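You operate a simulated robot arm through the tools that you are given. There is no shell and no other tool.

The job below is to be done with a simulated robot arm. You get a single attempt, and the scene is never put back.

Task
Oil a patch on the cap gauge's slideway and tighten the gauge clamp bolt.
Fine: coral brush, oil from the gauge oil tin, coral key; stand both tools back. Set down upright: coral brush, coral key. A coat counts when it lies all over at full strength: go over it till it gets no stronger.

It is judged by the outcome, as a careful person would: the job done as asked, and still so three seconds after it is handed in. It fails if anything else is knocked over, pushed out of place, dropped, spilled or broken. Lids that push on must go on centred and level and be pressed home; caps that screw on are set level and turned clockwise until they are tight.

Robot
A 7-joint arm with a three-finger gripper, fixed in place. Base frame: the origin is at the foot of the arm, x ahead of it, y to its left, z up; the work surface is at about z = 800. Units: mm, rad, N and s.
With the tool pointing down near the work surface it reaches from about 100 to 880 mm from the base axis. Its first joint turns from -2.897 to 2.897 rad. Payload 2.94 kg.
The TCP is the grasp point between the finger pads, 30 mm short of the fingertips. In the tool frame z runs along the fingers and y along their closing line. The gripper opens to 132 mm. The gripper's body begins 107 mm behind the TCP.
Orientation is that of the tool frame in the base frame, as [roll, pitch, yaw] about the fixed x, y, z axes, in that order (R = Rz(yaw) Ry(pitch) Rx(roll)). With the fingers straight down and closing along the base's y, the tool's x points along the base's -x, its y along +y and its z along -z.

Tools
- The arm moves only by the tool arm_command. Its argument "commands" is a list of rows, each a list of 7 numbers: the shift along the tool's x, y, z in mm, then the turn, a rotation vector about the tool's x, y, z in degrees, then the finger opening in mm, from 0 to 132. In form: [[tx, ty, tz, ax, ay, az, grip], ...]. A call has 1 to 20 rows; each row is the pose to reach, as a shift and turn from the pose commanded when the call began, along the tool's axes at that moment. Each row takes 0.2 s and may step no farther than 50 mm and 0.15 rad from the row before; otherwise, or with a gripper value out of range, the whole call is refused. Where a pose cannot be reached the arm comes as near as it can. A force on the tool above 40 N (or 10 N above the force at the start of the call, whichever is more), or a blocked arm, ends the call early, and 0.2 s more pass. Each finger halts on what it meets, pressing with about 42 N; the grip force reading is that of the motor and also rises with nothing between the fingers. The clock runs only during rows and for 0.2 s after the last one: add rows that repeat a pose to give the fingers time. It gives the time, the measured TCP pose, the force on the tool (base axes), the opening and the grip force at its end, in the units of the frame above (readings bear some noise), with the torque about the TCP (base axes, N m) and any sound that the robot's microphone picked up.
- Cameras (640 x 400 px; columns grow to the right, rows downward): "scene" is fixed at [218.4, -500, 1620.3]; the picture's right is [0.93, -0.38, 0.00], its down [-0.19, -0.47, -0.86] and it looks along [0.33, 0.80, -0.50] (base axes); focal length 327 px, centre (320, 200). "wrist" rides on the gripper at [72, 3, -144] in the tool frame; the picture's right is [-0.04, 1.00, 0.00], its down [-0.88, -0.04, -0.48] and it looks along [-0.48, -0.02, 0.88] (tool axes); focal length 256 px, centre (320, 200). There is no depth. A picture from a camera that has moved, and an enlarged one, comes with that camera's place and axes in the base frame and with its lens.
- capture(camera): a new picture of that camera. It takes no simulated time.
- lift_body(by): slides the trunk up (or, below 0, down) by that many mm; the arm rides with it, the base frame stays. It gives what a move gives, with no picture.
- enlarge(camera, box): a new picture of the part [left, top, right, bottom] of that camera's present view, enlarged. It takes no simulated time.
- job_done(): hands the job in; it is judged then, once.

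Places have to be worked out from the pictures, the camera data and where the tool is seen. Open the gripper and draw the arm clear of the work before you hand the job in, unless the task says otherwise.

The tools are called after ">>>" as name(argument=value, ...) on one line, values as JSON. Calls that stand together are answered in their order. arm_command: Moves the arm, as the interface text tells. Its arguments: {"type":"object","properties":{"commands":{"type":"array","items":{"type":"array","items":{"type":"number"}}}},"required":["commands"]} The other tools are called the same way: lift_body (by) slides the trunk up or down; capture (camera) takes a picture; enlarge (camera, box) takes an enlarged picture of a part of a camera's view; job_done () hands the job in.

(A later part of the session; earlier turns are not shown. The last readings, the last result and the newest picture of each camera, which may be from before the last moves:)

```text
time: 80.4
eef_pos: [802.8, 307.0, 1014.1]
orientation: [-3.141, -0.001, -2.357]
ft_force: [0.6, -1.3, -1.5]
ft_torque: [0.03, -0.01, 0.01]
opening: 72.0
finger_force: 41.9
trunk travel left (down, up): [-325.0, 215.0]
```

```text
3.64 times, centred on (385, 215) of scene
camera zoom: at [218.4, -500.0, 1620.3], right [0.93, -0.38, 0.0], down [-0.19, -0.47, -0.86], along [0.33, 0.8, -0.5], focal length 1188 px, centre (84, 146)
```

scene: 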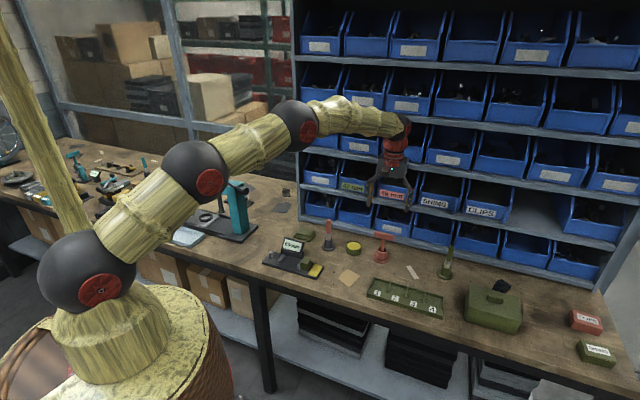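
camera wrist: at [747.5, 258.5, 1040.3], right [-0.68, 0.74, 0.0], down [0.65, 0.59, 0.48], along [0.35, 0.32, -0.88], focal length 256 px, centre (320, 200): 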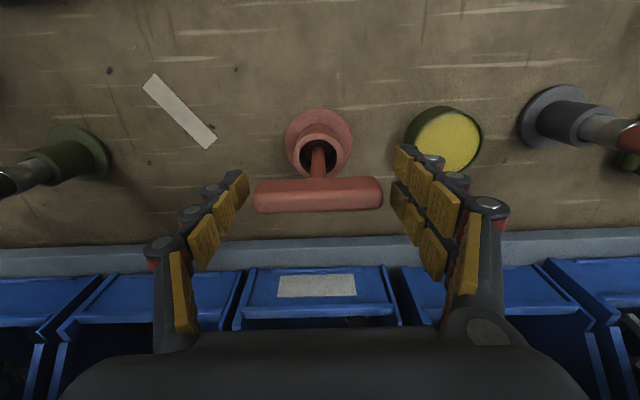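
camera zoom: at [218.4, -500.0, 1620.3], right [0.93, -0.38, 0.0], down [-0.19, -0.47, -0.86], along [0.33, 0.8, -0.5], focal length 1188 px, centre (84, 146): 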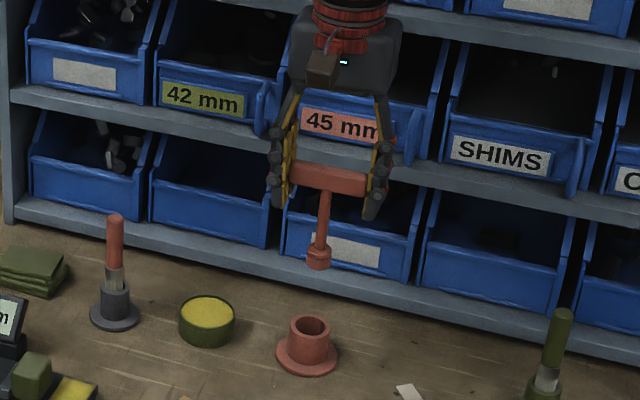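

The key hangs straight, socket bottom about 94 mm below the TCP. I carry it over to above the bolt at about (407, 450), high enough to clear the display.

>>> arm_command(commands=[[20, 42, 0, 0, 0, 0, 50], [40, 85, 0, 0, 0, 0, 50], [60, 127, 0, 0, 0, 0, 50], [80, 170, 0, 0, 0, 0, 50], [100, 212, 0, 0, 0, 0, 50], [120, 255, 0, 0, 0, 0, 50], [140, 298, 0, 0, 0, 0, 50], [160, 340, 0, 0, 0, 0, 50], [178.7, 381, 0, 0, 0, 0, 50], [178.7, 381, 0, 0, 0, 0, 50]])

>>> enlarge(camera="wrist", box=[240, 70, 400, 200])

>>> enlarge(camera="scene", box=[240, 180, 340, 280])

```text
time: 82.6
eef_pos: [405.6, 451.0, 1015.6]
orientation: [3.141, 0.0, -2.356]
ft_force: [-0.3, 0.2, -1.4]
ft_torque: [0.02, 0.0, -0.02]
opening: 72.1
finger_force: 41.4
trunk travel left (down, up): [-325.0, 215.0]
```

```text
3.08 times, centred on (320, 135) of wrist
camera zoom: at [352.1, 401.5, 1159.0], right [-0.68, 0.74, 0.0], down [0.65, 0.59, 0.48], along [0.35, 0.32, -0.88], focal length 788 px, centre (320, 400)
```

zoom: 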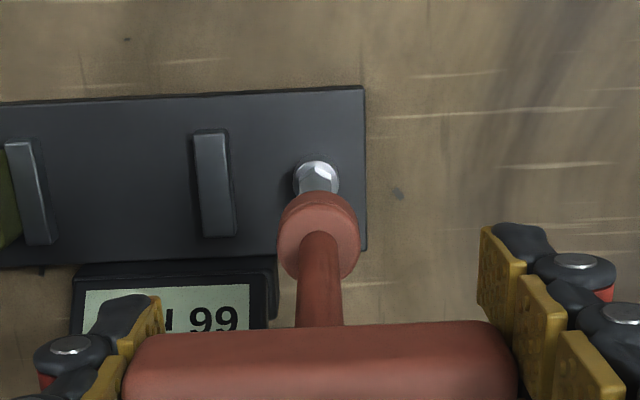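

```text
4.00 times, centred on (290, 230) of scene
camera zoom: at [218.4, -500.0, 1620.3], right [0.93, -0.38, 0.0], down [-0.19, -0.47, -0.86], along [0.33, 0.8, -0.5], focal length 1306 px, centre (440, 80)
```

zoom: 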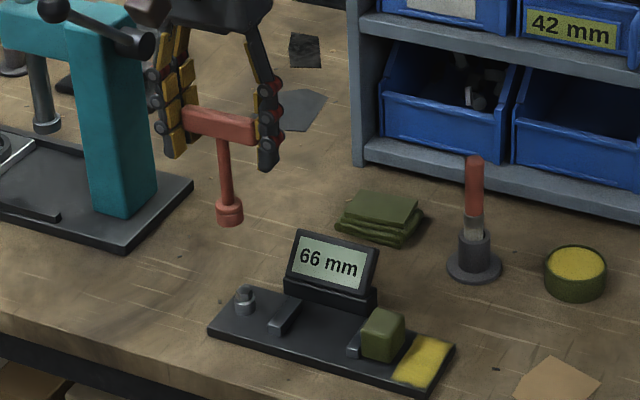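

The bolt is nearly straight below the socket in the wrist view. I zoom in on the scene view to cross-check.

>>> enlarge(camera="scene", box=[258, 210, 318, 270])

>>> enlarge(camera="wrist", box=[290, 90, 350, 140])

```text
6.67 times, centred on (288, 240) of scene
camera zoom: at [218.4, -500.0, 1620.3], right [0.93, -0.38, 0.0], down [-0.19, -0.47, -0.86], along [0.33, 0.8, -0.5], focal length 2177 px, centre (533, -67)
```

zoom: 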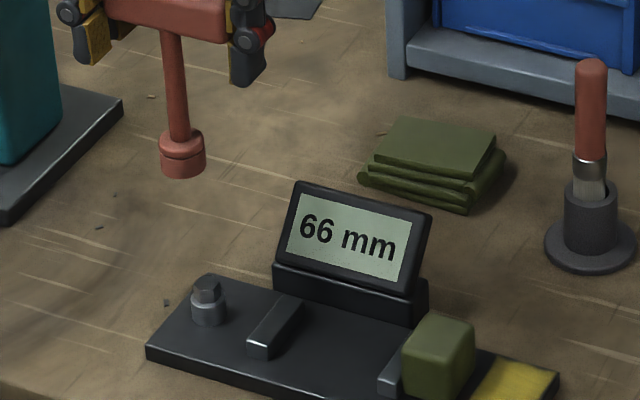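

```text
8.00 times, centred on (320, 115) of wrist
camera zoom: at [352.1, 401.5, 1159.0], right [-0.68, 0.74, 0.0], down [0.65, 0.59, 0.48], along [0.35, 0.32, -0.88], focal length 2048 px, centre (320, 880)
```

zoom: 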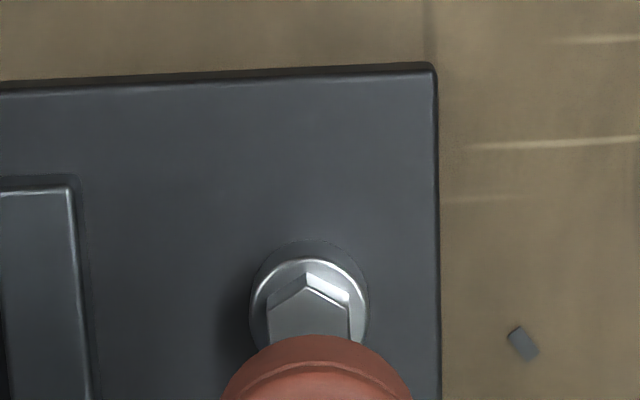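

Both views agree the bolt lies a little toward +n (about 6 mm) and 1.8 mm toward the plate. I shift accordingly and lower the socket to just above the bolt head for a relative check.

>>> arm_command(commands=[[-6, -1.8, 0, 0, 0, 0, 50], [-6, -1.8, 30, 0, 0, 0, 50], [-6, -1.8, 55, 0, 0, 0, 50], [-6, -1.8, 60, 0, 0, 0, 50], [-6, -1.8, 60, 0, 0, 0, 50]])

>>> enlarge(camera="scene", box=[258, 220, 318, 270])

>>> enlarge(camera="wrist", box=[280, 90, 360, 160])

```text
time: 83.8
eef_pos: [411.4, 452.5, 954.1]
orientation: [3.141, 0.0, -2.357]
ft_force: [-0.3, 0.7, -1.0]
ft_torque: [0.02, -0.04, 0.02]
opening: 72.0
finger_force: 41.4
trunk travel left (down, up): [-325.0, 215.0]
```

```text
8.00 times, centred on (288, 245) of scene
camera zoom: at [218.4, -500.0, 1620.3], right [0.93, -0.38, 0.0], down [-0.19, -0.47, -0.86], along [0.33, 0.8, -0.5], focal length 2612 px, centre (576, -160)
```

zoom: 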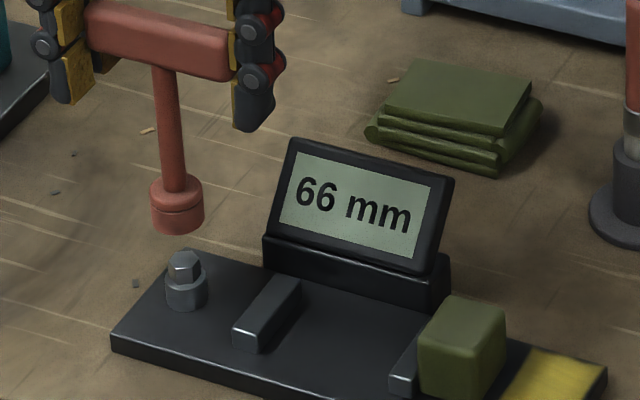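

```text
5.71 times, centred on (320, 125) of wrist
camera zoom: at [358.0, 403.7, 1099.0], right [-0.68, 0.74, 0.0], down [0.65, 0.59, 0.48], along [0.35, 0.32, -0.88], focal length 1463 px, centre (320, 629)
```

zoom: 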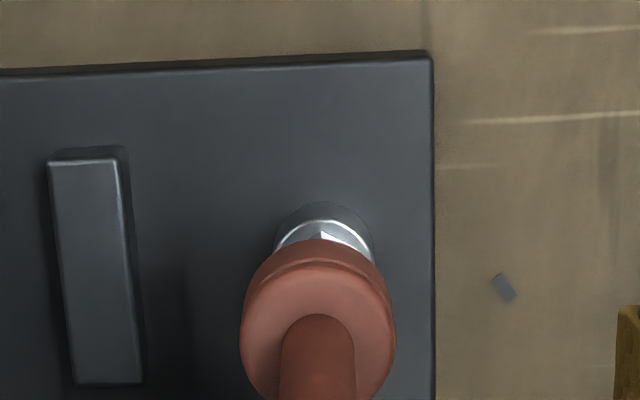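

Nearly aligned; residual ≈3 mm in +n and 0.7 mm sideways. I apply this and go 6 mm lower for another check.

>>> arm_command(commands=[[-3, 0.7, 2, 0, 0, 0, 50], [-3, 0.7, 6, 0, 0, 0, 50], [-3, 0.7, 6, 0, 0, 0, 50]])

>>> enlarge(camera="scene", box=[262, 225, 302, 260])

>>> enlarge(camera="wrist", box=[280, 90, 360, 160])

```text
time: 84.6
eef_pos: [413.6, 456.4, 949.4]
orientation: [3.141, 0.001, -2.356]
ft_force: [-0.2, 1.3, -1.4]
ft_torque: [-0.02, 0.01, -0.01]
opening: 72.0
finger_force: 41.4
trunk travel left (down, up): [-325.0, 215.0]
```

```text
11.43 times, centred on (282, 242) of scene
camera zoom: at [218.4, -500.0, 1620.3], right [0.93, -0.38, 0.0], down [-0.19, -0.47, -0.86], along [0.33, 0.8, -0.5], focal length 3732 px, centre (754, -286)
```

zoom: 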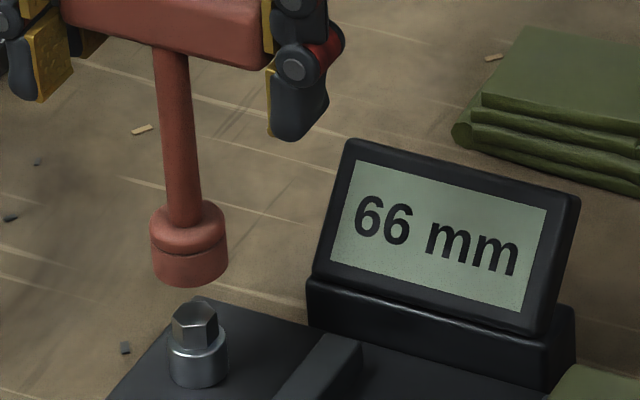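

```text
5.71 times, centred on (320, 125) of wrist
camera zoom: at [359.8, 406.5, 1092.9], right [-0.68, 0.74, 0.0], down [0.65, 0.59, 0.48], along [0.35, 0.32, -0.88], focal length 1463 px, centre (320, 629)
```

zoom: 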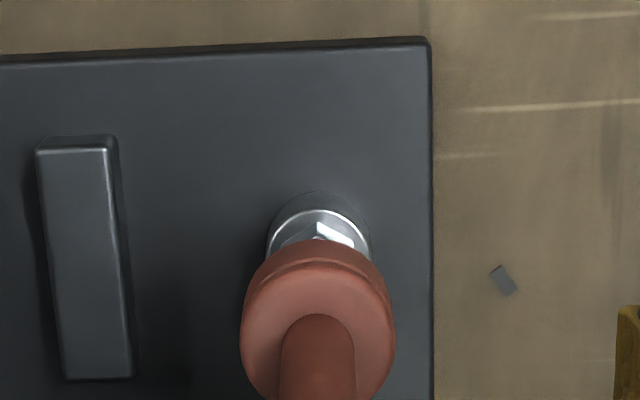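

Both views now show the socket centred over the hex head. I lower slowly watching the force.

>>> arm_command(commands=[[0, 0, 3, 0, 0, 0, 50], [0, 0, 5, 0, 0, 0, 50], [0, 0, 7, 0, 0, 0, 50], [0, 0, 7, 0, 0, 0, 50]])

>>> enlarge(camera="scene", box=[262, 225, 302, 260])

```text
time: 85.6
eef_pos: [412.3, 455.9, 941.0]
orientation: [3.141, 0.002, -2.356]
ft_force: [0.1, 0.5, -1.3]
ft_torque: [0.02, -0.01, 0.01]
opening: 72.0
finger_force: 41.9
trunk travel left (down, up): [-325.0, 215.0]
```

```text
11.43 times, centred on (282, 242) of scene
camera zoom: at [218.4, -500.0, 1620.3], right [0.93, -0.38, 0.0], down [-0.19, -0.47, -0.86], along [0.33, 0.8, -0.5], focal length 3732 px, centre (754, -286)
```

zoom: 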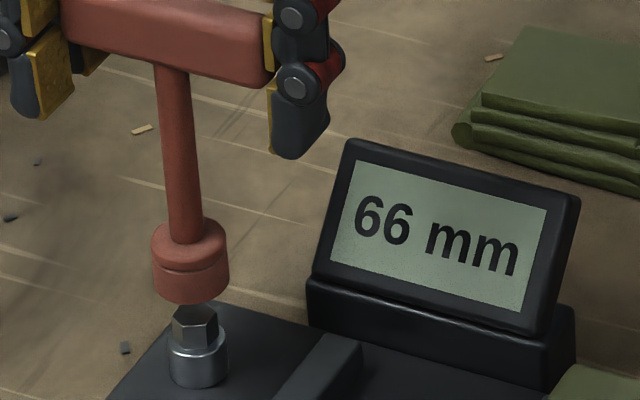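

Still about 8–9 mm above the head and aligned. Continue lowering.

>>> arm_command(commands=[[0, 0, 2.5, 0, 0, 0, 50], [0, 0, 5, 0, 0, 0, 50], [0, 0, 7.5, 0, 0, 0, 50], [0, 0, 7.5, 0, 0, 0, 50]])

>>> enlarge(camera="scene", box=[262, 225, 302, 260])

>>> enlarge(camera="wrist", box=[280, 90, 360, 160])

```text
time: 86.6
eef_pos: [413.1, 456.3, 935.2]
orientation: [-3.141, 0.0, -2.356]
ft_force: [0.7, -0.6, -1.0]
ft_torque: [0.01, 0.06, 0.03]
opening: 72.0
finger_force: 42.2
trunk travel left (down, up): [-325.0, 215.0]
```

```text
11.43 times, centred on (282, 242) of scene
camera zoom: at [218.4, -500.0, 1620.3], right [0.93, -0.38, 0.0], down [-0.19, -0.47, -0.86], along [0.33, 0.8, -0.5], focal length 3732 px, centre (754, -286)
```

zoom: 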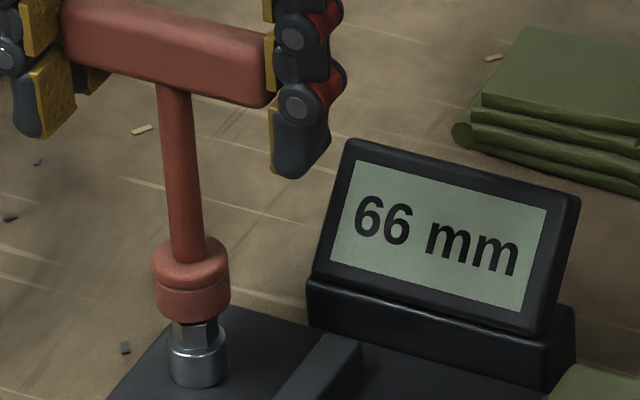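

```text
5.71 times, centred on (320, 125) of wrist
camera zoom: at [359.8, 407.0, 1078.3], right [-0.68, 0.74, 0.0], down [0.65, 0.59, 0.48], along [0.35, 0.32, -0.88], focal length 1463 px, centre (320, 629)
```

zoom: 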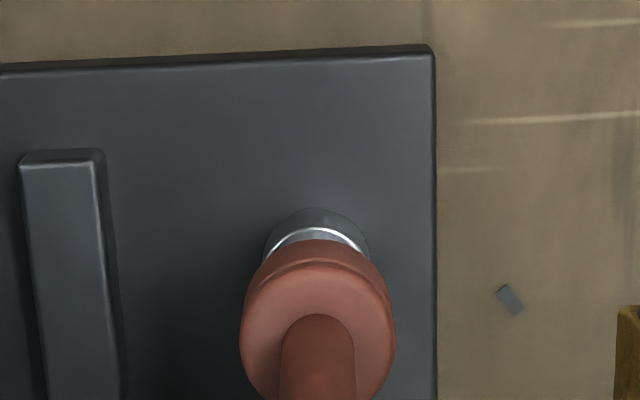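

About 3 mm above the head still. I go on in 1 mm steps.

>>> arm_command(commands=[[0, 0, 1, 0, 0, 0, 50], [0, 0, 2, 0, 0, 0, 50], [0, 0, 3, 0, 0, 0, 50], [0, 0, 4, 0, 0, 0, 50], [0, 0, 4, 0, 0, 0, 50]])

>>> enlarge(camera="scene", box=[262, 225, 302, 260])

```text
time: 87.8
eef_pos: [412.3, 455.7, 929.8]
orientation: [-3.14, 0.0, -2.355]
ft_force: [0.0, 0.6, -1.0]
ft_torque: [-0.03, -0.01, 0.0]
opening: 72.0
finger_force: 41.6
trunk travel left (down, up): [-325.0, 215.0]
```

```text
11.43 times, centred on (282, 242) of scene
camera zoom: at [218.4, -500.0, 1620.3], right [0.93, -0.38, 0.0], down [-0.19, -0.47, -0.86], along [0.33, 0.8, -0.5], focal length 3732 px, centre (754, -286)
```

zoom: 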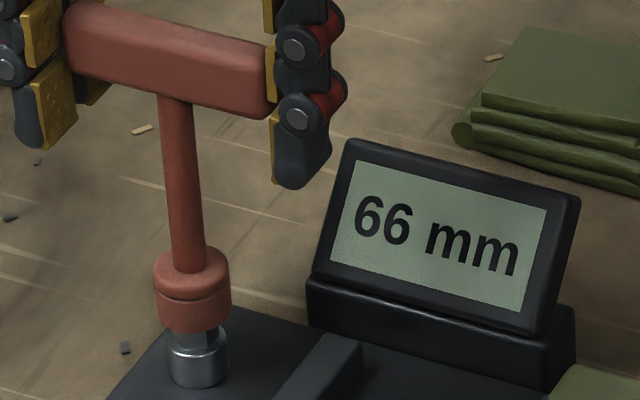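

No resistance; the socket bottom is at the head. I continue stepping down.

>>> arm_command(commands=[[0, 0, 1, 0, 0, 0, 50], [0, 0, 2, 0, 0, 0, 50], [0, 0, 3, 0, 0, 0, 50], [0, 0, 4, 0, 0, 0, 50], [0, 0, 4, 0, 0, 0, 50]])

>>> enlarge(camera="scene", box=[262, 225, 302, 260])

>>> enlarge(camera="wrist", box=[280, 90, 360, 160])

```text
time: 89.0
eef_pos: [413.6, 456.1, 927.7]
orientation: [3.141, 0.004, -2.355]
ft_force: [-1.1, -1.0, 18.7]
ft_torque: [-0.25, 0.27, -0.01]
opening: 72.8
finger_force: 42.4
trunk travel left (down, up): [-325.0, 215.0]
```

```text
11.43 times, centred on (282, 242) of scene
camera zoom: at [218.4, -500.0, 1620.3], right [0.93, -0.38, 0.0], down [-0.19, -0.47, -0.86], along [0.33, 0.8, -0.5], focal length 3732 px, centre (754, -286)
```

zoom: 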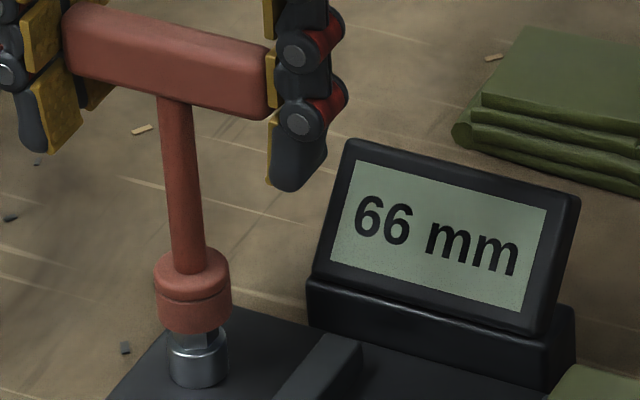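

```text
5.71 times, centred on (320, 125) of wrist
camera zoom: at [359.4, 406.8, 1071.7], right [-0.68, 0.74, 0.0], down [0.65, 0.59, 0.48], along [0.35, 0.32, -0.88], focal length 1463 px, centre (320, 629)
```

zoom: 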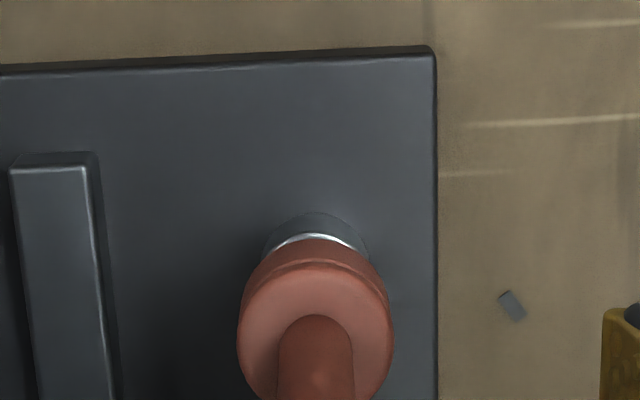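

The socket now rests on the head's top (18.7 N, not yet engaged). I ease off slightly and turn slowly clockwise, letting the hex find its seat.

>>> arm_command(commands=[[0, 0, -1, 0, 0, 3, 50], [0, 0, -1, 0, 0, 6, 50], [0, 0, -1, 0, 0, 9, 50], [0, 0, -1, 0, 0, 12, 50], [0, 0, -1, 0, 0, 15, 50], [0, 0, -1, 0, 0, 18, 50], [0, 0, -1, 0, 0, 21, 50], [0, 0, -1, 0, 0, 24, 50], [0, 0, -1, 0, 0, 27, 50], [0, 0, -1, 0, 0, 30, 50], [0, 0, -1, 0, 0, 30, 50]])

>>> enlarge(camera="scene", box=[262, 225, 302, 260])

```text
time: 91.4
eef_pos: [414.1, 454.8, 926.5]
orientation: [3.14, 0.0, -2.88]
ft_force: [6.6, -3.7, 5.0]
ft_torque: [-0.41, -0.65, 0.03]
opening: 72.0
finger_force: 41.3
trunk travel left (down, up): [-325.0, 215.0]
```

```text
11.43 times, centred on (282, 242) of scene
camera zoom: at [218.4, -500.0, 1620.3], right [0.93, -0.38, 0.0], down [-0.19, -0.47, -0.86], along [0.33, 0.8, -0.5], focal length 3732 px, centre (754, -286)
```

zoom: 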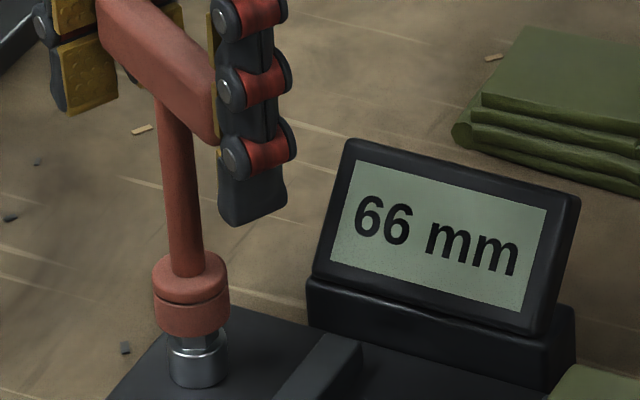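

A side force (+6.6, −3.7) appears, so the bolt lies slightly that way. I shift ~1.2 mm along it and press lightly.

>>> arm_command(commands=[[-0.5, -0.5, 0, 0, 0, 0, 50], [-0.9, -0.9, 0, 0, 0, 0, 50], [-0.9, -0.9, 1, 0, 0, 0, 50], [-0.9, -0.9, 1, 0, 0, 0, 50]])

>>> enlarge(camera="scene", box=[262, 225, 302, 260])

>>> enlarge(camera="wrist", box=[280, 90, 360, 160])

```text
time: 92.4
eef_pos: [413.3, 455.2, 924.8]
orientation: [-3.139, -0.004, -2.879]
ft_force: [3.7, -3.3, -1.8]
ft_torque: [-0.32, -0.29, -0.05]
opening: 72.0
finger_force: 41.9
trunk travel left (down, up): [-325.0, 215.0]
```

```text
11.43 times, centred on (282, 242) of scene
camera zoom: at [218.4, -500.0, 1620.3], right [0.93, -0.38, 0.0], down [-0.19, -0.47, -0.86], along [0.33, 0.8, -0.5], focal length 3732 px, centre (754, -286)
```

zoom: 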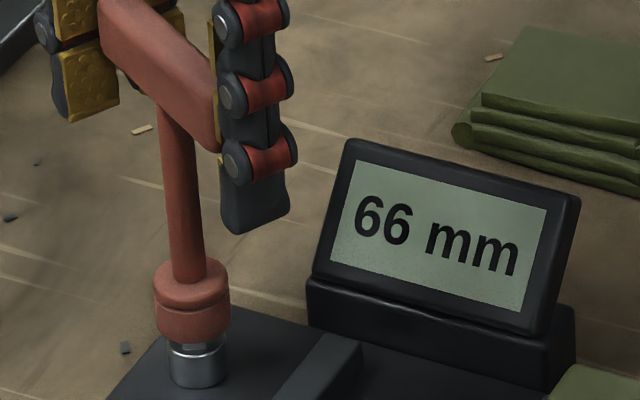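

```text
5.71 times, centred on (320, 125) of wrist
camera zoom: at [343.1, 438.9, 1069.6], right [-0.22, 0.98, 0.0], down [0.86, 0.19, 0.47], along [0.46, 0.1, -0.88], focal length 1463 px, centre (320, 629)
```

zoom: 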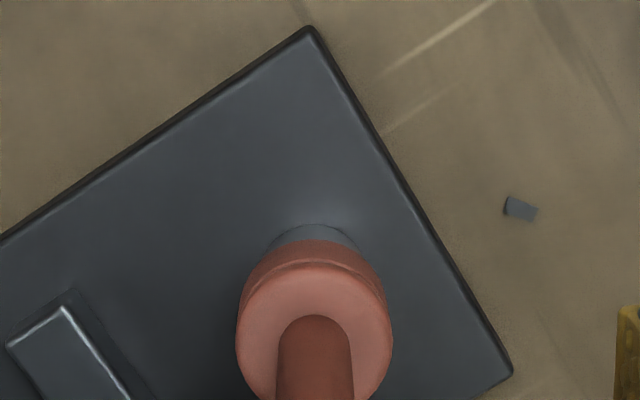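

It is sinking onto the head (z 924.8 with no vertical resistance). I keep easing down along with a bit more of the same shift.

>>> arm_command(commands=[[-0.4, -0.4, 1, 0, 0, 0, 50], [-0.4, -0.4, 2, 0, 0, 0, 50], [-0.4, -0.4, 3, 0, 0, 0, 50], [-0.4, -0.4, 4, 0, 0, 0, 50], [-0.4, -0.4, 4, 0, 0, 0, 50]])

>>> enlarge(camera="scene", box=[262, 225, 302, 260])

```text
time: 93.6
eef_pos: [413.7, 454.4, 921.9]
orientation: [-3.141, 0.0, -2.881]
ft_force: [-5.7, -3.3, -0.1]
ft_torque: [-0.32, 0.52, -0.03]
opening: 72.0
finger_force: 42.2
trunk travel left (down, up): [-325.0, 215.0]
```

```text
11.43 times, centred on (282, 242) of scene
camera zoom: at [218.4, -500.0, 1620.3], right [0.93, -0.38, 0.0], down [-0.19, -0.47, -0.86], along [0.33, 0.8, -0.5], focal length 3732 px, centre (754, -286)
```

zoom: 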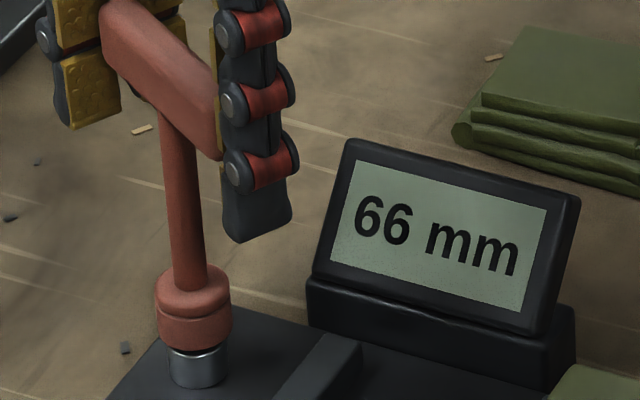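

The head is entering the socket. I relieve the side force and lower further until it bottoms on the collar.

>>> arm_command(commands=[[0.6, -0.2, 1, 0, 0, 0, 50], [0.6, -0.2, 2, 0, 0, 0, 50], [0.6, -0.2, 3, 0, 0, 0, 50], [0.6, -0.2, 4, 0, 0, 0, 50], [0.6, -0.2, 4, 0, 0, 0, 50]])

```text
time: 94.8
eef_pos: [414.5, 453.9, 918.7]
orientation: [-3.141, 0.0, -2.881]
ft_force: [-2.9, -2.5, 2.4]
ft_torque: [-0.18, 0.28, -0.01]
opening: 72.2
finger_force: 41.7
trunk travel left (down, up): [-325.0, 215.0]
```

>>> arm_command(commands=[[0.4, -0.2, 1, 0, 0, 0, 50], [0.4, -0.2, 2, 0, 0, 0, 50], [0.4, -0.2, 2, 0, 0, 0, 50]])

>>> enlarge(camera="scene", box=[262, 225, 302, 260])

```text
time: 95.6
eef_pos: [413.1, 455.1, 918.2]
orientation: [3.14, 0.001, -2.878]
ft_force: [-2.2, -2.5, 16.0]
ft_torque: [-0.01, 0.22, -0.01]
opening: 72.5
finger_force: 42.1
trunk travel left (down, up): [-325.0, 215.0]
```

```text
11.43 times, centred on (282, 242) of scene
camera zoom: at [218.4, -500.0, 1620.3], right [0.93, -0.38, 0.0], down [-0.19, -0.47, -0.86], along [0.33, 0.8, -0.5], focal length 3732 px, centre (754, -286)
```

zoom: 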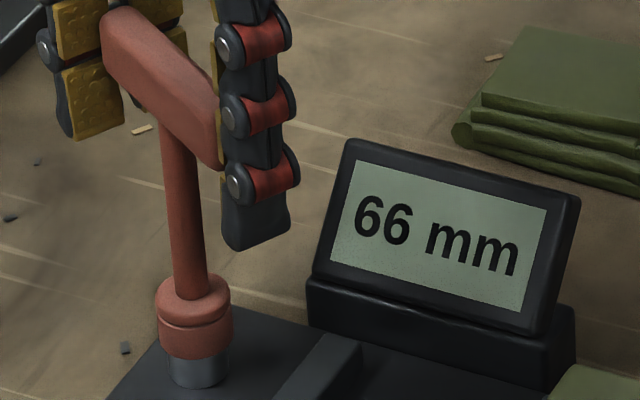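

The key is seated on the bolt (16 N at z 918). I ease the pressure and turn clockwise, watching torque.

>>> arm_command(commands=[[0, 0, -1.2, 0, 0, 4, 50], [0, 0, -1.2, 0, 0, 8, 50], [0, 0, -1.2, 0, 0, 12, 50], [0, 0, -1.2, 0, 0, 16, 50], [0, 0, -1.2, 0, 0, 20, 50], [0, 0, -1.2, 0, 0, 24, 50], [0, 0, -1.2, 0, 0, 28, 50], [0, 0, -1.2, 0, 0, 32, 50], [0, 0, -1.2, 0, 0, 36, 50], [0, 0, -1.2, 0, 0, 40, 50]])

>>> enlarge(camera="scene", box=[255, 215, 315, 265])

>>> capture(camera="wrist")

```text
time: 97.8
eef_pos: [413.6, 452.6, 918.1]
orientation: [3.141, 0.002, 2.704]
ft_force: [7.1, -12.8, 10.2]
ft_torque: [-0.49, -0.74, 0.06]
opening: 72.4
finger_force: 42.1
trunk travel left (down, up): [-325.0, 215.0]
```

```text
8.00 times, centred on (285, 240) of scene
camera zoom: at [218.4, -500.0, 1620.3], right [0.93, -0.38, 0.0], down [-0.19, -0.47, -0.86], along [0.33, 0.8, -0.5], focal length 2612 px, centre (600, -120)
```

zoom: 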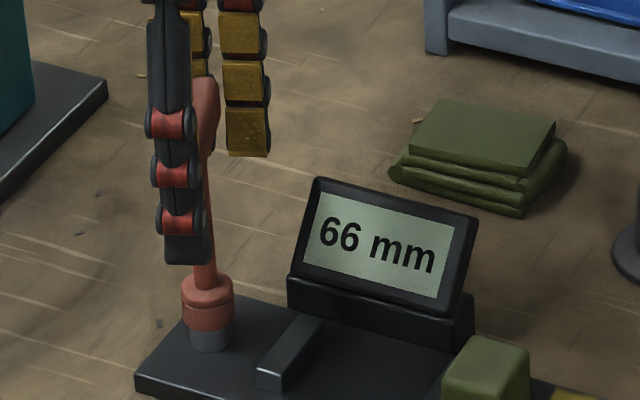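

```text
taken
camera wrist: at [349.6, 485.8, 1061.9], right [0.46, 0.89, 0.0], down [0.78, -0.41, 0.47], along [0.42, -0.22, -0.88], focal length 256 px, centre (320, 200)
```

wrist: 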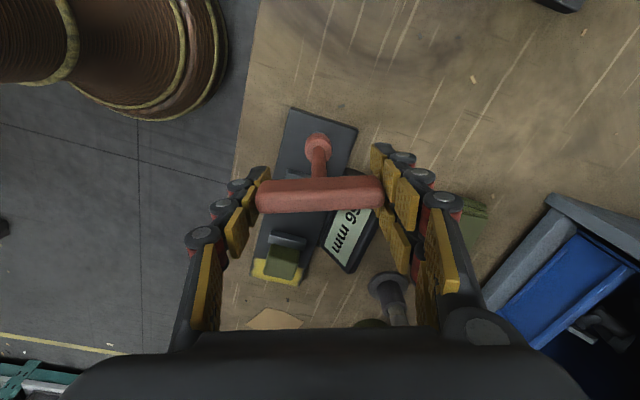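

The key turns with little torque; the side force indicates ~1.5 mm off-centre. I correct and continue turning clockwise.

>>> arm_command(commands=[[-0.6, -0.4, 0, 0, 0, 0, 50], [-1.2, -0.9, 0, 0, 0, 4, 50], [-1.2, -0.9, 0, 0, 0, 8, 50], [-1.2, -0.9, 0, 0, 0, 12, 50], [-1.2, -0.9, 0, 0, 0, 16, 50], [-1.2, -0.9, 0, 0, 0, 20, 50], [-1.2, -0.9, 0, 0, 0, 24, 50], [-1.2, -0.9, 0, 0, 0, 28, 50], [-1.2, -0.9, 0, 0, 0, 32, 50], [-1.2, -0.9, 0, 0, 0, 36, 50], [-1.2, -0.9, 0, 0, 0, 40, 50]])

>>> enlarge(camera="wrist", box=[220, 80, 420, 230])

>>> enlarge(camera="scene", box=[255, 215, 315, 265])

```text
time: 100.2
eef_pos: [412.9, 451.3, 917.3]
orientation: [-3.14, 0.001, 2.006]
ft_force: [-5.5, -14.4, 4.6]
ft_torque: [-0.97, 0.01, 0.05]
opening: 72.3
finger_force: 42.5
trunk travel left (down, up): [-325.0, 215.0]
```

```text
2.67 times, centred on (320, 155) of wrist
camera zoom: at [385.7, 517.8, 1061.7], right [0.92, 0.38, 0.0], down [0.34, -0.81, 0.48], along [0.18, -0.44, -0.88], focal length 683 px, centre (320, 320)
```

zoom: 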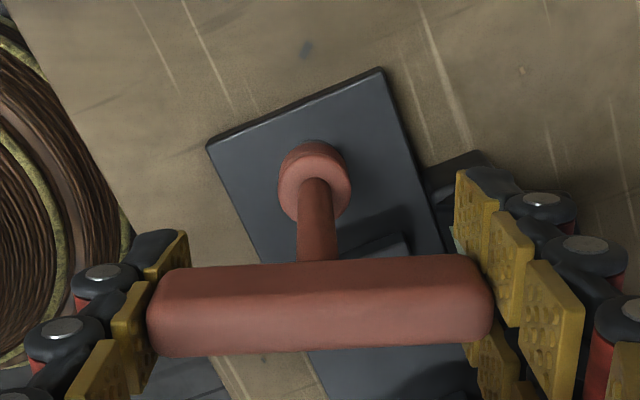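

```text
8.00 times, centred on (285, 240) of scene
camera zoom: at [218.4, -500.0, 1620.3], right [0.93, -0.38, 0.0], down [-0.19, -0.47, -0.86], along [0.33, 0.8, -0.5], focal length 2612 px, centre (600, -120)
```

zoom: 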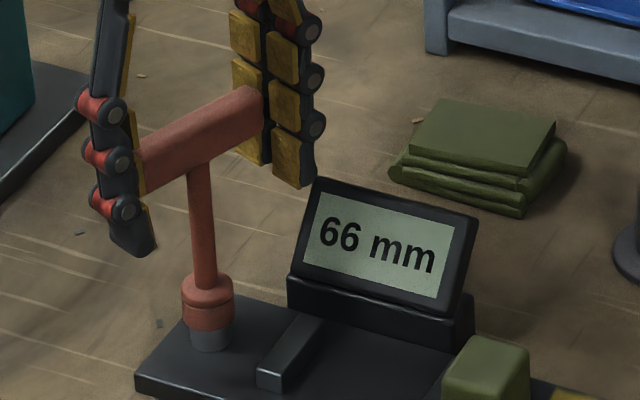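

The side force rotates with the tool, which means the socket sits ~6 mm off the TCP along tool +x. I relieve it now by shifting about (-1.5, -3.5) and read the force.

>>> arm_command(commands=[[-1.2, -1.4, -0.5, 0, 0, 0, 50], [-2.5, -2.8, -0.5, 0, 0, 0, 50], [-2.5, -2.8, -0.5, 0, 0, 0, 50]])

```text
time: 101.0
eef_pos: [411.5, 451.9, 918.5]
orientation: [3.139, -0.002, 2.006]
ft_force: [-6.4, 2.2, -0.1]
ft_torque: [0.14, 0.49, 0.01]
opening: 72.0
finger_force: 42.1
trunk travel left (down, up): [-325.0, 215.0]
```

Mostly relieved; a refit gives the socket axis about 2.8 mm along tool +x from the TCP. I continue turning about that axis, 60° more.

>>> arm_command(commands=[[0.9, -1.0, 0, 0, 0, 0, 50], [0.9, -1.25, 0, 0, 0, 5, 50], [0.94, -1.5, 0, 0, 0, 10, 50], [1.0, -1.7, 0, 0, 0, 15, 50], [1.1, -1.96, 0, 0, 0, 20, 50], [1.16, -2.2, 0, 0, 0, 25, 50], [1.28, -2.4, 0, 0, 0, 30, 50], [1.4, -2.6, 0, 0, 0, 35, 50], [1.56, -2.8, 0, 0, 0, 40, 50], [1.7, -3.0, 0, 0, 0, 45, 50], [1.9, -3.14, 0, 0, 0, 50, 50], [2.1, -3.3, 0, 0, 0, 55, 50], [2.3, -3.42, 0, 0, 0, 60, 50]])

>>> enlarge(camera="scene", box=[255, 215, 315, 265])

>>> capture(camera="wrist")

```text
time: 103.8
eef_pos: [408.3, 450.4, 917.8]
orientation: [3.142, -0.001, 1.003]
ft_force: [3.1, 8.6, 1.0]
ft_torque: [0.49, -0.19, 0.27]
opening: 72.0
finger_force: 42.0
trunk travel left (down, up): [-325.0, 215.0]
```

```text
8.00 times, centred on (285, 240) of scene
camera zoom: at [218.4, -500.0, 1620.3], right [0.93, -0.38, 0.0], down [-0.19, -0.47, -0.86], along [0.33, 0.8, -0.5], focal length 2612 px, centre (600, -120)
```

zoom: 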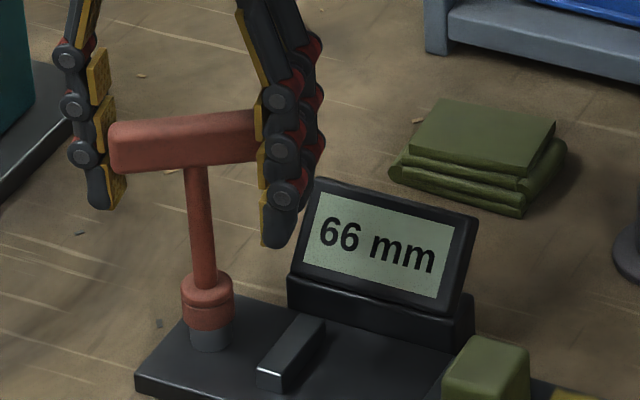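

```text
taken
camera wrist: at [450.8, 509.7, 1062.0], right [0.82, -0.58, 0.0], down [-0.51, -0.72, 0.48], along [-0.27, -0.39, -0.88], focal length 256 px, centre (320, 200)
```

wrist: 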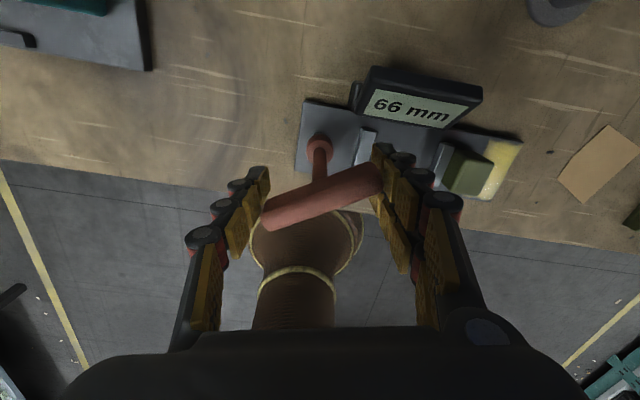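

The gripper turned but the bar lagged ~20° in the grip: the bolt now resists. I open, realign the fingers with the bar (20° back), and regrip to apply a proper final torque.

>>> arm_command(commands=[[0, 0, 0, 0, 0, 0, 76], [0, 0, 0, 0, 0, 0, 84], [0, 0, 0, 0, 0, 0, 90], [0, 0, 0, 0, 0, 0, 90]])

>>> capture(camera="wrist")

>>> enlarge(camera="scene", box=[255, 215, 315, 265])

```text
time: 104.8
eef_pos: [408.8, 449.8, 918.1]
orientation: [3.141, 0.001, 1.003]
ft_force: [-0.8, 0.3, 0.5]
ft_torque: [0.02, -0.01, -0.04]
opening: 90.2
finger_force: 0.0
trunk travel left (down, up): [-325.0, 215.0]
```

```text
taken
camera wrist: at [450.5, 509.0, 1062.1], right [0.82, -0.57, 0.0], down [-0.5, -0.72, 0.48], along [-0.27, -0.39, -0.88], focal length 256 px, centre (320, 200)
```

wrist: 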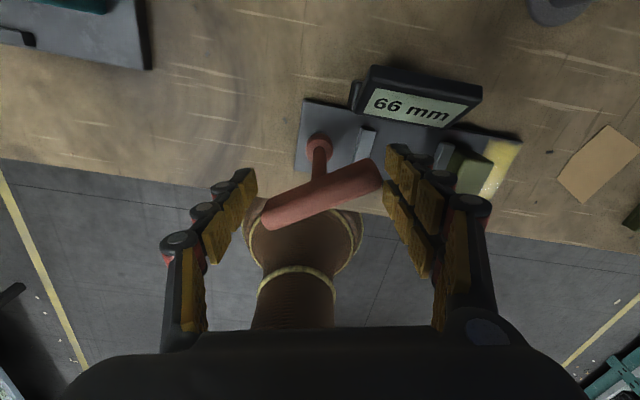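

```text
8.00 times, centred on (285, 240) of scene
camera zoom: at [218.4, -500.0, 1620.3], right [0.93, -0.38, 0.0], down [-0.19, -0.47, -0.86], along [0.33, 0.8, -0.5], focal length 2612 px, centre (600, -120)
```

zoom: 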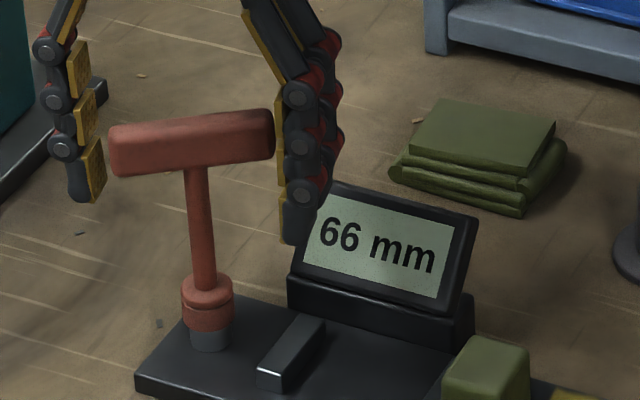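

The key stands on the bolt by itself. I rotate the gripper 21° back to square with the bar and look before gripping.

>>> arm_command(commands=[[0, 0, 0, 0, 0, -5, 90], [0, 0, 0, 0, 0, -11, 90], [0, 0, 0, 0, 0, -17, 90], [0, 0, 0, 0, 0, -21, 90], [0, 0, 0, 0, 0, -21, 90]])

>>> enlarge(camera="wrist", box=[200, 80, 440, 250])

```text
time: 106.0
eef_pos: [408.7, 449.4, 917.6]
orientation: [3.142, 0.0, 1.328]
ft_force: [-0.8, -0.5, -0.1]
ft_torque: [0.0, 0.01, 0.02]
opening: 90.3
finger_force: 0.1
trunk travel left (down, up): [-325.0, 215.0]
```

```text
2.35 times, centred on (320, 165) of wrist
camera zoom: at [429.2, 519.1, 1062.1], right [0.96, -0.28, 0.0], down [-0.25, -0.84, 0.48], along [-0.13, -0.46, -0.88], focal length 602 px, centre (320, 282)
```

zoom: 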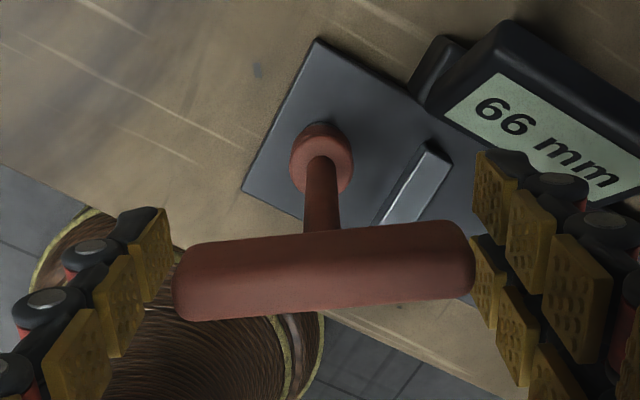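

Almost square (≈4° left). I turn 3.5° more, and close on the bar again.

>>> arm_command(commands=[[0, 0, 0, 0, 0, -3.5, 90], [0, 0.5, 0, 0, 0, -3.5, 84], [0, 0.5, 0, 0, 0, -3.5, 76], [0, 0.5, 0, 0, 0, -3.5, 66], [0, 0.5, 0, 0, 0, -3.5, 50], [0, 0.5, 0, 0, 0, -3.5, 50]])

>>> enlarge(camera="wrist", box=[200, 80, 440, 250])

```text
time: 107.4
eef_pos: [409.2, 449.4, 917.2]
orientation: [-3.142, 0.001, 1.388]
ft_force: [0.5, -0.6, 1.9]
ft_torque: [-0.05, 0.06, -0.01]
opening: 72.2
finger_force: 41.8
trunk travel left (down, up): [-325.0, 215.0]
```

```text
2.35 times, centred on (320, 165) of wrist
camera zoom: at [425.5, 520.0, 1062.3], right [0.97, -0.22, 0.0], down [-0.2, -0.86, 0.48], along [-0.11, -0.46, -0.88], focal length 602 px, centre (320, 282)
```

zoom: 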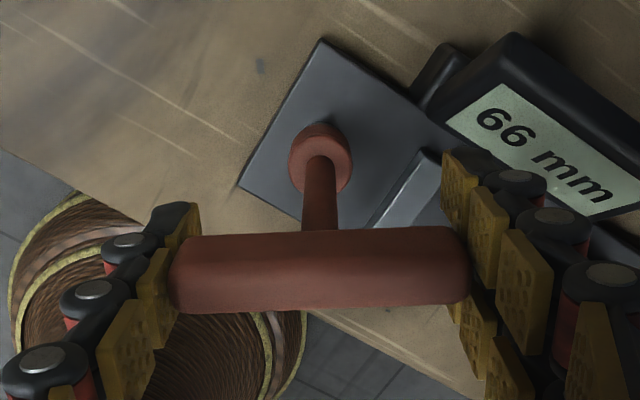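

Regripped square with no side load. I turn clockwise in small increments and read the torque.

>>> arm_command(commands=[[0, -0.12, 0, 0, 0, 2, 50], [0, -0.25, 0, 0, 0, 4, 50], [0, -0.37, 0, 0, 0, 6, 50]])

>>> arm_command(commands=[[0, -0.12, 0, 0, 0, 2, 50], [0, -0.25, 0, 0, 0, 4, 50], [0, -0.25, 0, 0, 0, 4, 50]])

>>> enlarge(camera="wrist", box=[200, 80, 440, 250])

```text
time: 108.2
eef_pos: [408.7, 450.6, 918.5]
orientation: [3.14, -0.001, 1.282]
ft_force: [0.5, 0.1, 2.0]
ft_torque: [0.01, 0.06, 1.31]
opening: 72.0
finger_force: 42.0
trunk travel left (down, up): [-325.0, 215.0]
```

```text
time: 109.0
eef_pos: [409.1, 451.3, 917.7]
orientation: [3.141, 0.0, 1.212]
ft_force: [0.6, 5.3, -1.2]
ft_torque: [0.34, -0.02, 1.23]
opening: 72.1
finger_force: 42.1
trunk travel left (down, up): [-325.0, 215.0]
```

```text
2.35 times, centred on (320, 165) of wrist
camera zoom: at [437.4, 517.3, 1062.2], right [0.92, -0.39, 0.0], down [-0.34, -0.81, 0.48], along [-0.19, -0.44, -0.88], focal length 602 px, centre (320, 282)
```

zoom: 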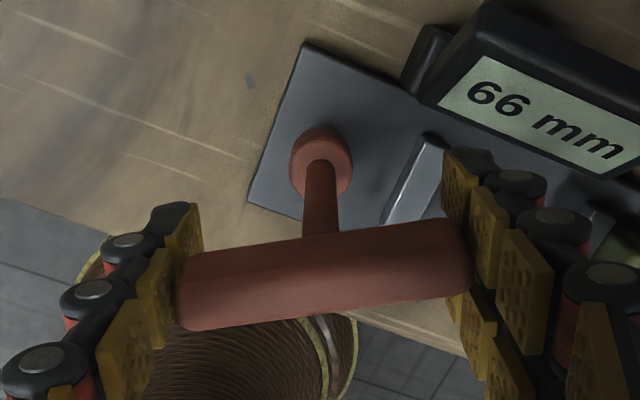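

The torque climbed to 1.3 N·m and then the bar slipped in the pads without the key turning on: the bolt is tight. I open, rise, and turn the gripper back so that it can regrip the bar from the original side.

>>> arm_command(commands=[[0, 0, 0, 0, 0, 0, 80], [0, 0, 0, 0, 0, 0, 92], [0, 0, 0, 0, 0, 0, 100], [0, 0, 0, 0, 0, 0, 100], [0, 0, -30, 0, 0, 0, 100], [0, 0, -70, 0, 0, 0, 100], [0, 0, -90, 0, 0, 0, 100], [0, 0, -90, 0, 0, 0, 100]])

>>> capture(camera="wrist")

>>> enlarge(camera="scene", box=[255, 205, 325, 265])

```text
time: 110.8
eef_pos: [408.1, 449.6, 1009.8]
orientation: [-3.14, 0.0, 1.213]
ft_force: [0.8, -0.5, -0.1]
ft_torque: [-0.02, 0.0, 0.03]
opening: 100.0
finger_force: 0.1
trunk travel left (down, up): [-325.0, 215.0]
```

```text
taken
camera wrist: at [436.1, 516.7, 1152.7], right [0.92, -0.39, 0.0], down [-0.34, -0.81, 0.48], along [-0.19, -0.44, -0.88], focal length 256 px, centre (320, 200)
```

wrist: 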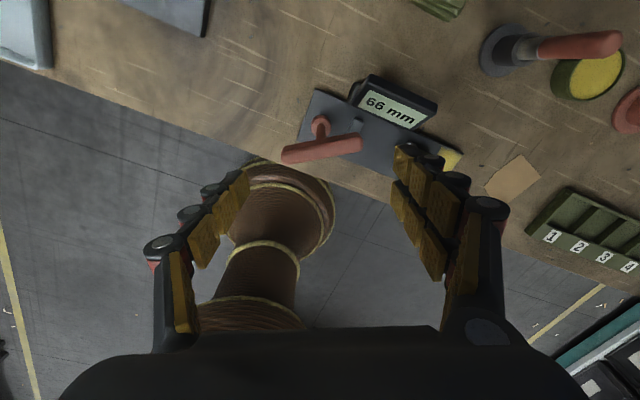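

```text
6.67 times, centred on (290, 235) of scene
camera zoom: at [218.4, -500.0, 1620.3], right [0.93, -0.38, 0.0], down [-0.19, -0.47, -0.86], along [0.33, 0.8, -0.5], focal length 2177 px, centre (520, -33)
```

zoom: 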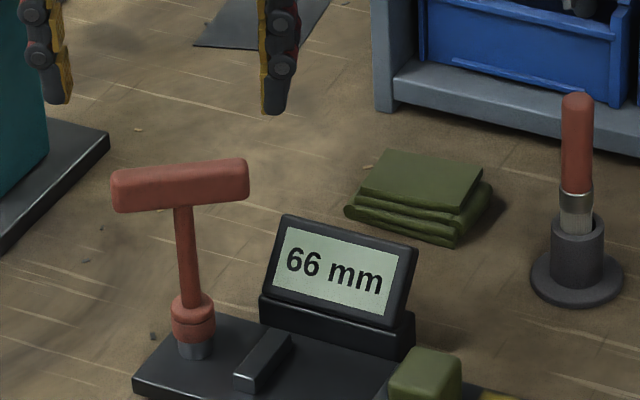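

The key stands straight on the bolt. I rotate the gripper about 189° counter-clockwise in the air, to yaw ≈ −1.777.

>>> arm_command(commands=[[0, 0, 0, 0, 0, -8, 100], [0, 0, 0, 0, 0, -16, 100], [0, 0, 0, 0, 0, -24, 100], [0, 0, 0, 0, 0, -32, 100], [0, 0, 0, 0, 0, -40, 100], [0, 0, 0, 0, 0, -48, 100], [0, 0, 0, 0, 0, -56, 100], [0, 0, 0, 0, 0, -64, 100], [0, 0, 0, 0, 0, -72, 100], [0, 0, 0, 0, 0, -80, 100], [0, 0, 0, 0, 0, -88, 100], [0, 0, 0, 0, 0, -94, 100]])

>>> arm_command(commands=[[0, 0, 0, 0, 0, -8, 100], [0, 0, 0, 0, 0, -16, 100], [0, 0, 0, 0, 0, -24, 100], [0, 0, 0, 0, 0, -32, 100], [0, 0, 0, 0, 0, -40, 100], [0, 0, 0, 0, 0, -48, 100], [0, 0, 0, 0, 0, -56, 100], [0, 0, 0, 0, 0, -64, 100], [0, 0, 0, 0, 0, -72, 100], [0, 0, 0, 0, 0, -80, 100], [0, 0, 0, 0, 0, -88, 100], [0, 0, 0, 0, 0, -94.7, 100], [0, 0, 0, 0, 0, -94.7, 100]])

>>> enlarge(camera="wrist", box=[220, 70, 420, 210])

```text
time: 113.4
eef_pos: [408.5, 451.2, 1007.5]
orientation: [-3.142, 0.002, 2.857]
ft_force: [0.0, -0.4, 0.5]
ft_torque: [0.03, 0.0, 0.0]
opening: 100.2
finger_force: 0.1
trunk travel left (down, up): [-325.0, 215.0]
```

```text
time: 116.2
eef_pos: [408.9, 450.3, 1008.4]
orientation: [-3.141, 0.0, -1.776]
ft_force: [0.4, -0.1, -1.1]
ft_torque: [-0.01, 0.0, -0.02]
opening: 100.1
finger_force: 0.1
trunk travel left (down, up): [-325.0, 215.0]
```

```text
2.86 times, centred on (320, 140) of wrist
camera zoom: at [390.8, 379.9, 1152.1], right [-0.97, 0.25, 0.0], down [0.22, 0.85, 0.48], along [0.12, 0.46, -0.88], focal length 731 px, centre (320, 371)
```

zoom: 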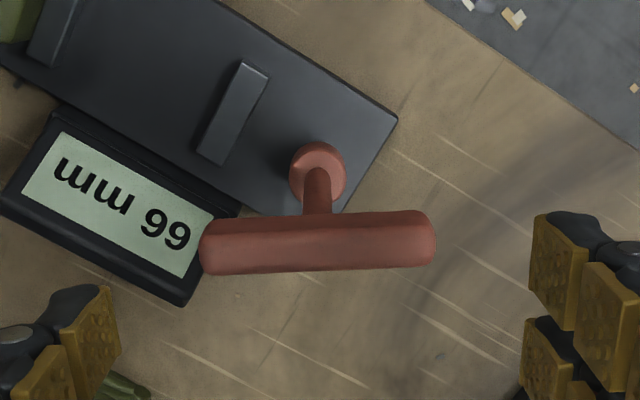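

Aligned with the bar within 1°. I shift ~2.5 mm to centre on it, descend and regrip.

>>> arm_command(commands=[[-2.5, -0.7, 30, 0, 0, 0, 100], [-2.5, -0.7, 60, 0, 0, 0, 100], [-2.5, -0.7, 82, 0, 0, 0, 96], [-2.5, -0.7, 90, 0, 0, 0, 92], [-2.5, -0.7, 90, 0, 0, 0, 92]])

>>> enlarge(camera="wrist", box=[200, 80, 440, 250])

>>> enlarge(camera="scene", box=[255, 205, 325, 265])

```text
time: 117.4
eef_pos: [409.5, 451.6, 917.8]
orientation: [3.141, 0.0, -1.778]
ft_force: [0.6, -0.6, -0.1]
ft_torque: [-0.02, 0.01, 0.0]
opening: 91.7
finger_force: 0.2
trunk travel left (down, up): [-325.0, 215.0]
```

```text
2.35 times, centred on (320, 165) of wrist
camera zoom: at [391.8, 382.0, 1062.0], right [-0.97, 0.25, 0.0], down [0.22, 0.85, 0.48], along [0.12, 0.46, -0.88], focal length 602 px, centre (320, 282)
```

zoom: 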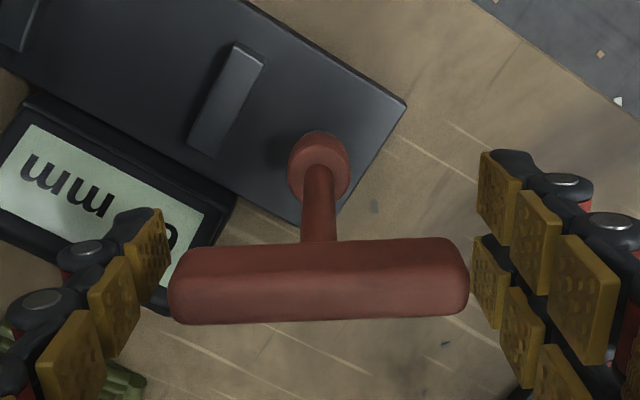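

```text
6.67 times, centred on (290, 235) of scene
camera zoom: at [218.4, -500.0, 1620.3], right [0.93, -0.38, 0.0], down [-0.19, -0.47, -0.86], along [0.33, 0.8, -0.5], focal length 2177 px, centre (520, -33)
```

zoom: 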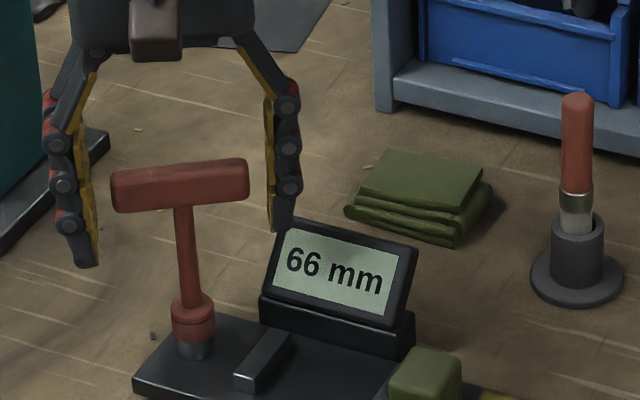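

The bar still sits ~2.5–3 mm toward tool −x; I shift that and close.

>>> arm_command(commands=[[-2.5, -0.4, 0, 0, 0, 0, 90], [-2.5, -0.4, 0, 0, 0, 0, 84], [-2.5, -0.4, 0, 0, 0, 0, 76], [-2.5, -0.4, 0, 0, 0, 0, 66], [-2.5, -0.4, 0, 0, 0, 0, 50], [-2.5, -0.4, 0, 0, 0, 0, 50]])

>>> enlarge(camera="wrist", box=[200, 80, 440, 250])

```text
time: 118.8
eef_pos: [409.5, 456.2, 918.3]
orientation: [-3.141, 0.0, -1.778]
ft_force: [-0.8, 0.5, 1.1]
ft_torque: [-0.02, 0.05, 0.02]
opening: 72.1
finger_force: 41.6
trunk travel left (down, up): [-325.0, 215.0]
```

```text
2.35 times, centred on (320, 165) of wrist
camera zoom: at [392.7, 384.6, 1062.3], right [-0.97, 0.25, 0.0], down [0.22, 0.85, 0.48], along [0.12, 0.46, -0.88], focal length 602 px, centre (320, 282)
```

zoom: 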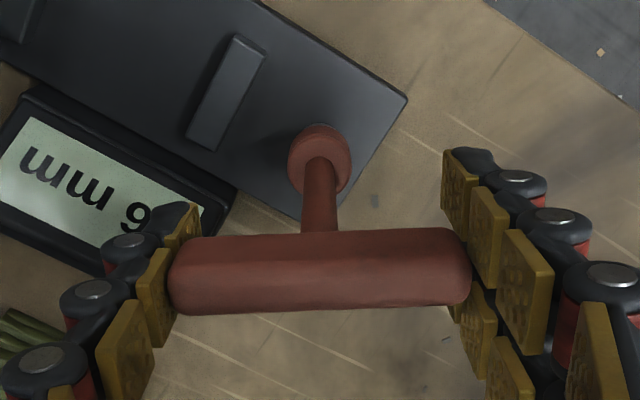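

Gripped squarely with no side load. One last clockwise check of tightness: 5° with a torque reading.

>>> arm_command(commands=[[0, 0, 0, 0, 0, 2, 50], [0, 0, 0, 0, 0, 4, 50], [0, 0, 0, 0, 0, 5.5, 50]])

```text
time: 119.6
eef_pos: [410.2, 454.2, 918.2]
orientation: [-3.141, 0.0, -1.874]
ft_force: [0.7, -0.1, 1.1]
ft_torque: [-0.05, -0.06, 1.36]
opening: 71.9
finger_force: 41.8
trunk travel left (down, up): [-325.0, 215.0]
```

1.36 N·m resisting: the bolt is tight. I relax the twist a little so nothing is loaded before lifting.

>>> arm_command(commands=[[0, 0, 0, 0, 0, -1, 50], [0, 0, 0, 0, 0, -2, 50]])

```text
time: 120.2
eef_pos: [410.5, 455.1, 917.4]
orientation: [3.142, 0.001, -1.841]
ft_force: [1.9, -1.1, 2.1]
ft_torque: [-0.1, 0.0, 0.06]
opening: 72.1
finger_force: 41.8
trunk travel left (down, up): [-325.0, 215.0]
```

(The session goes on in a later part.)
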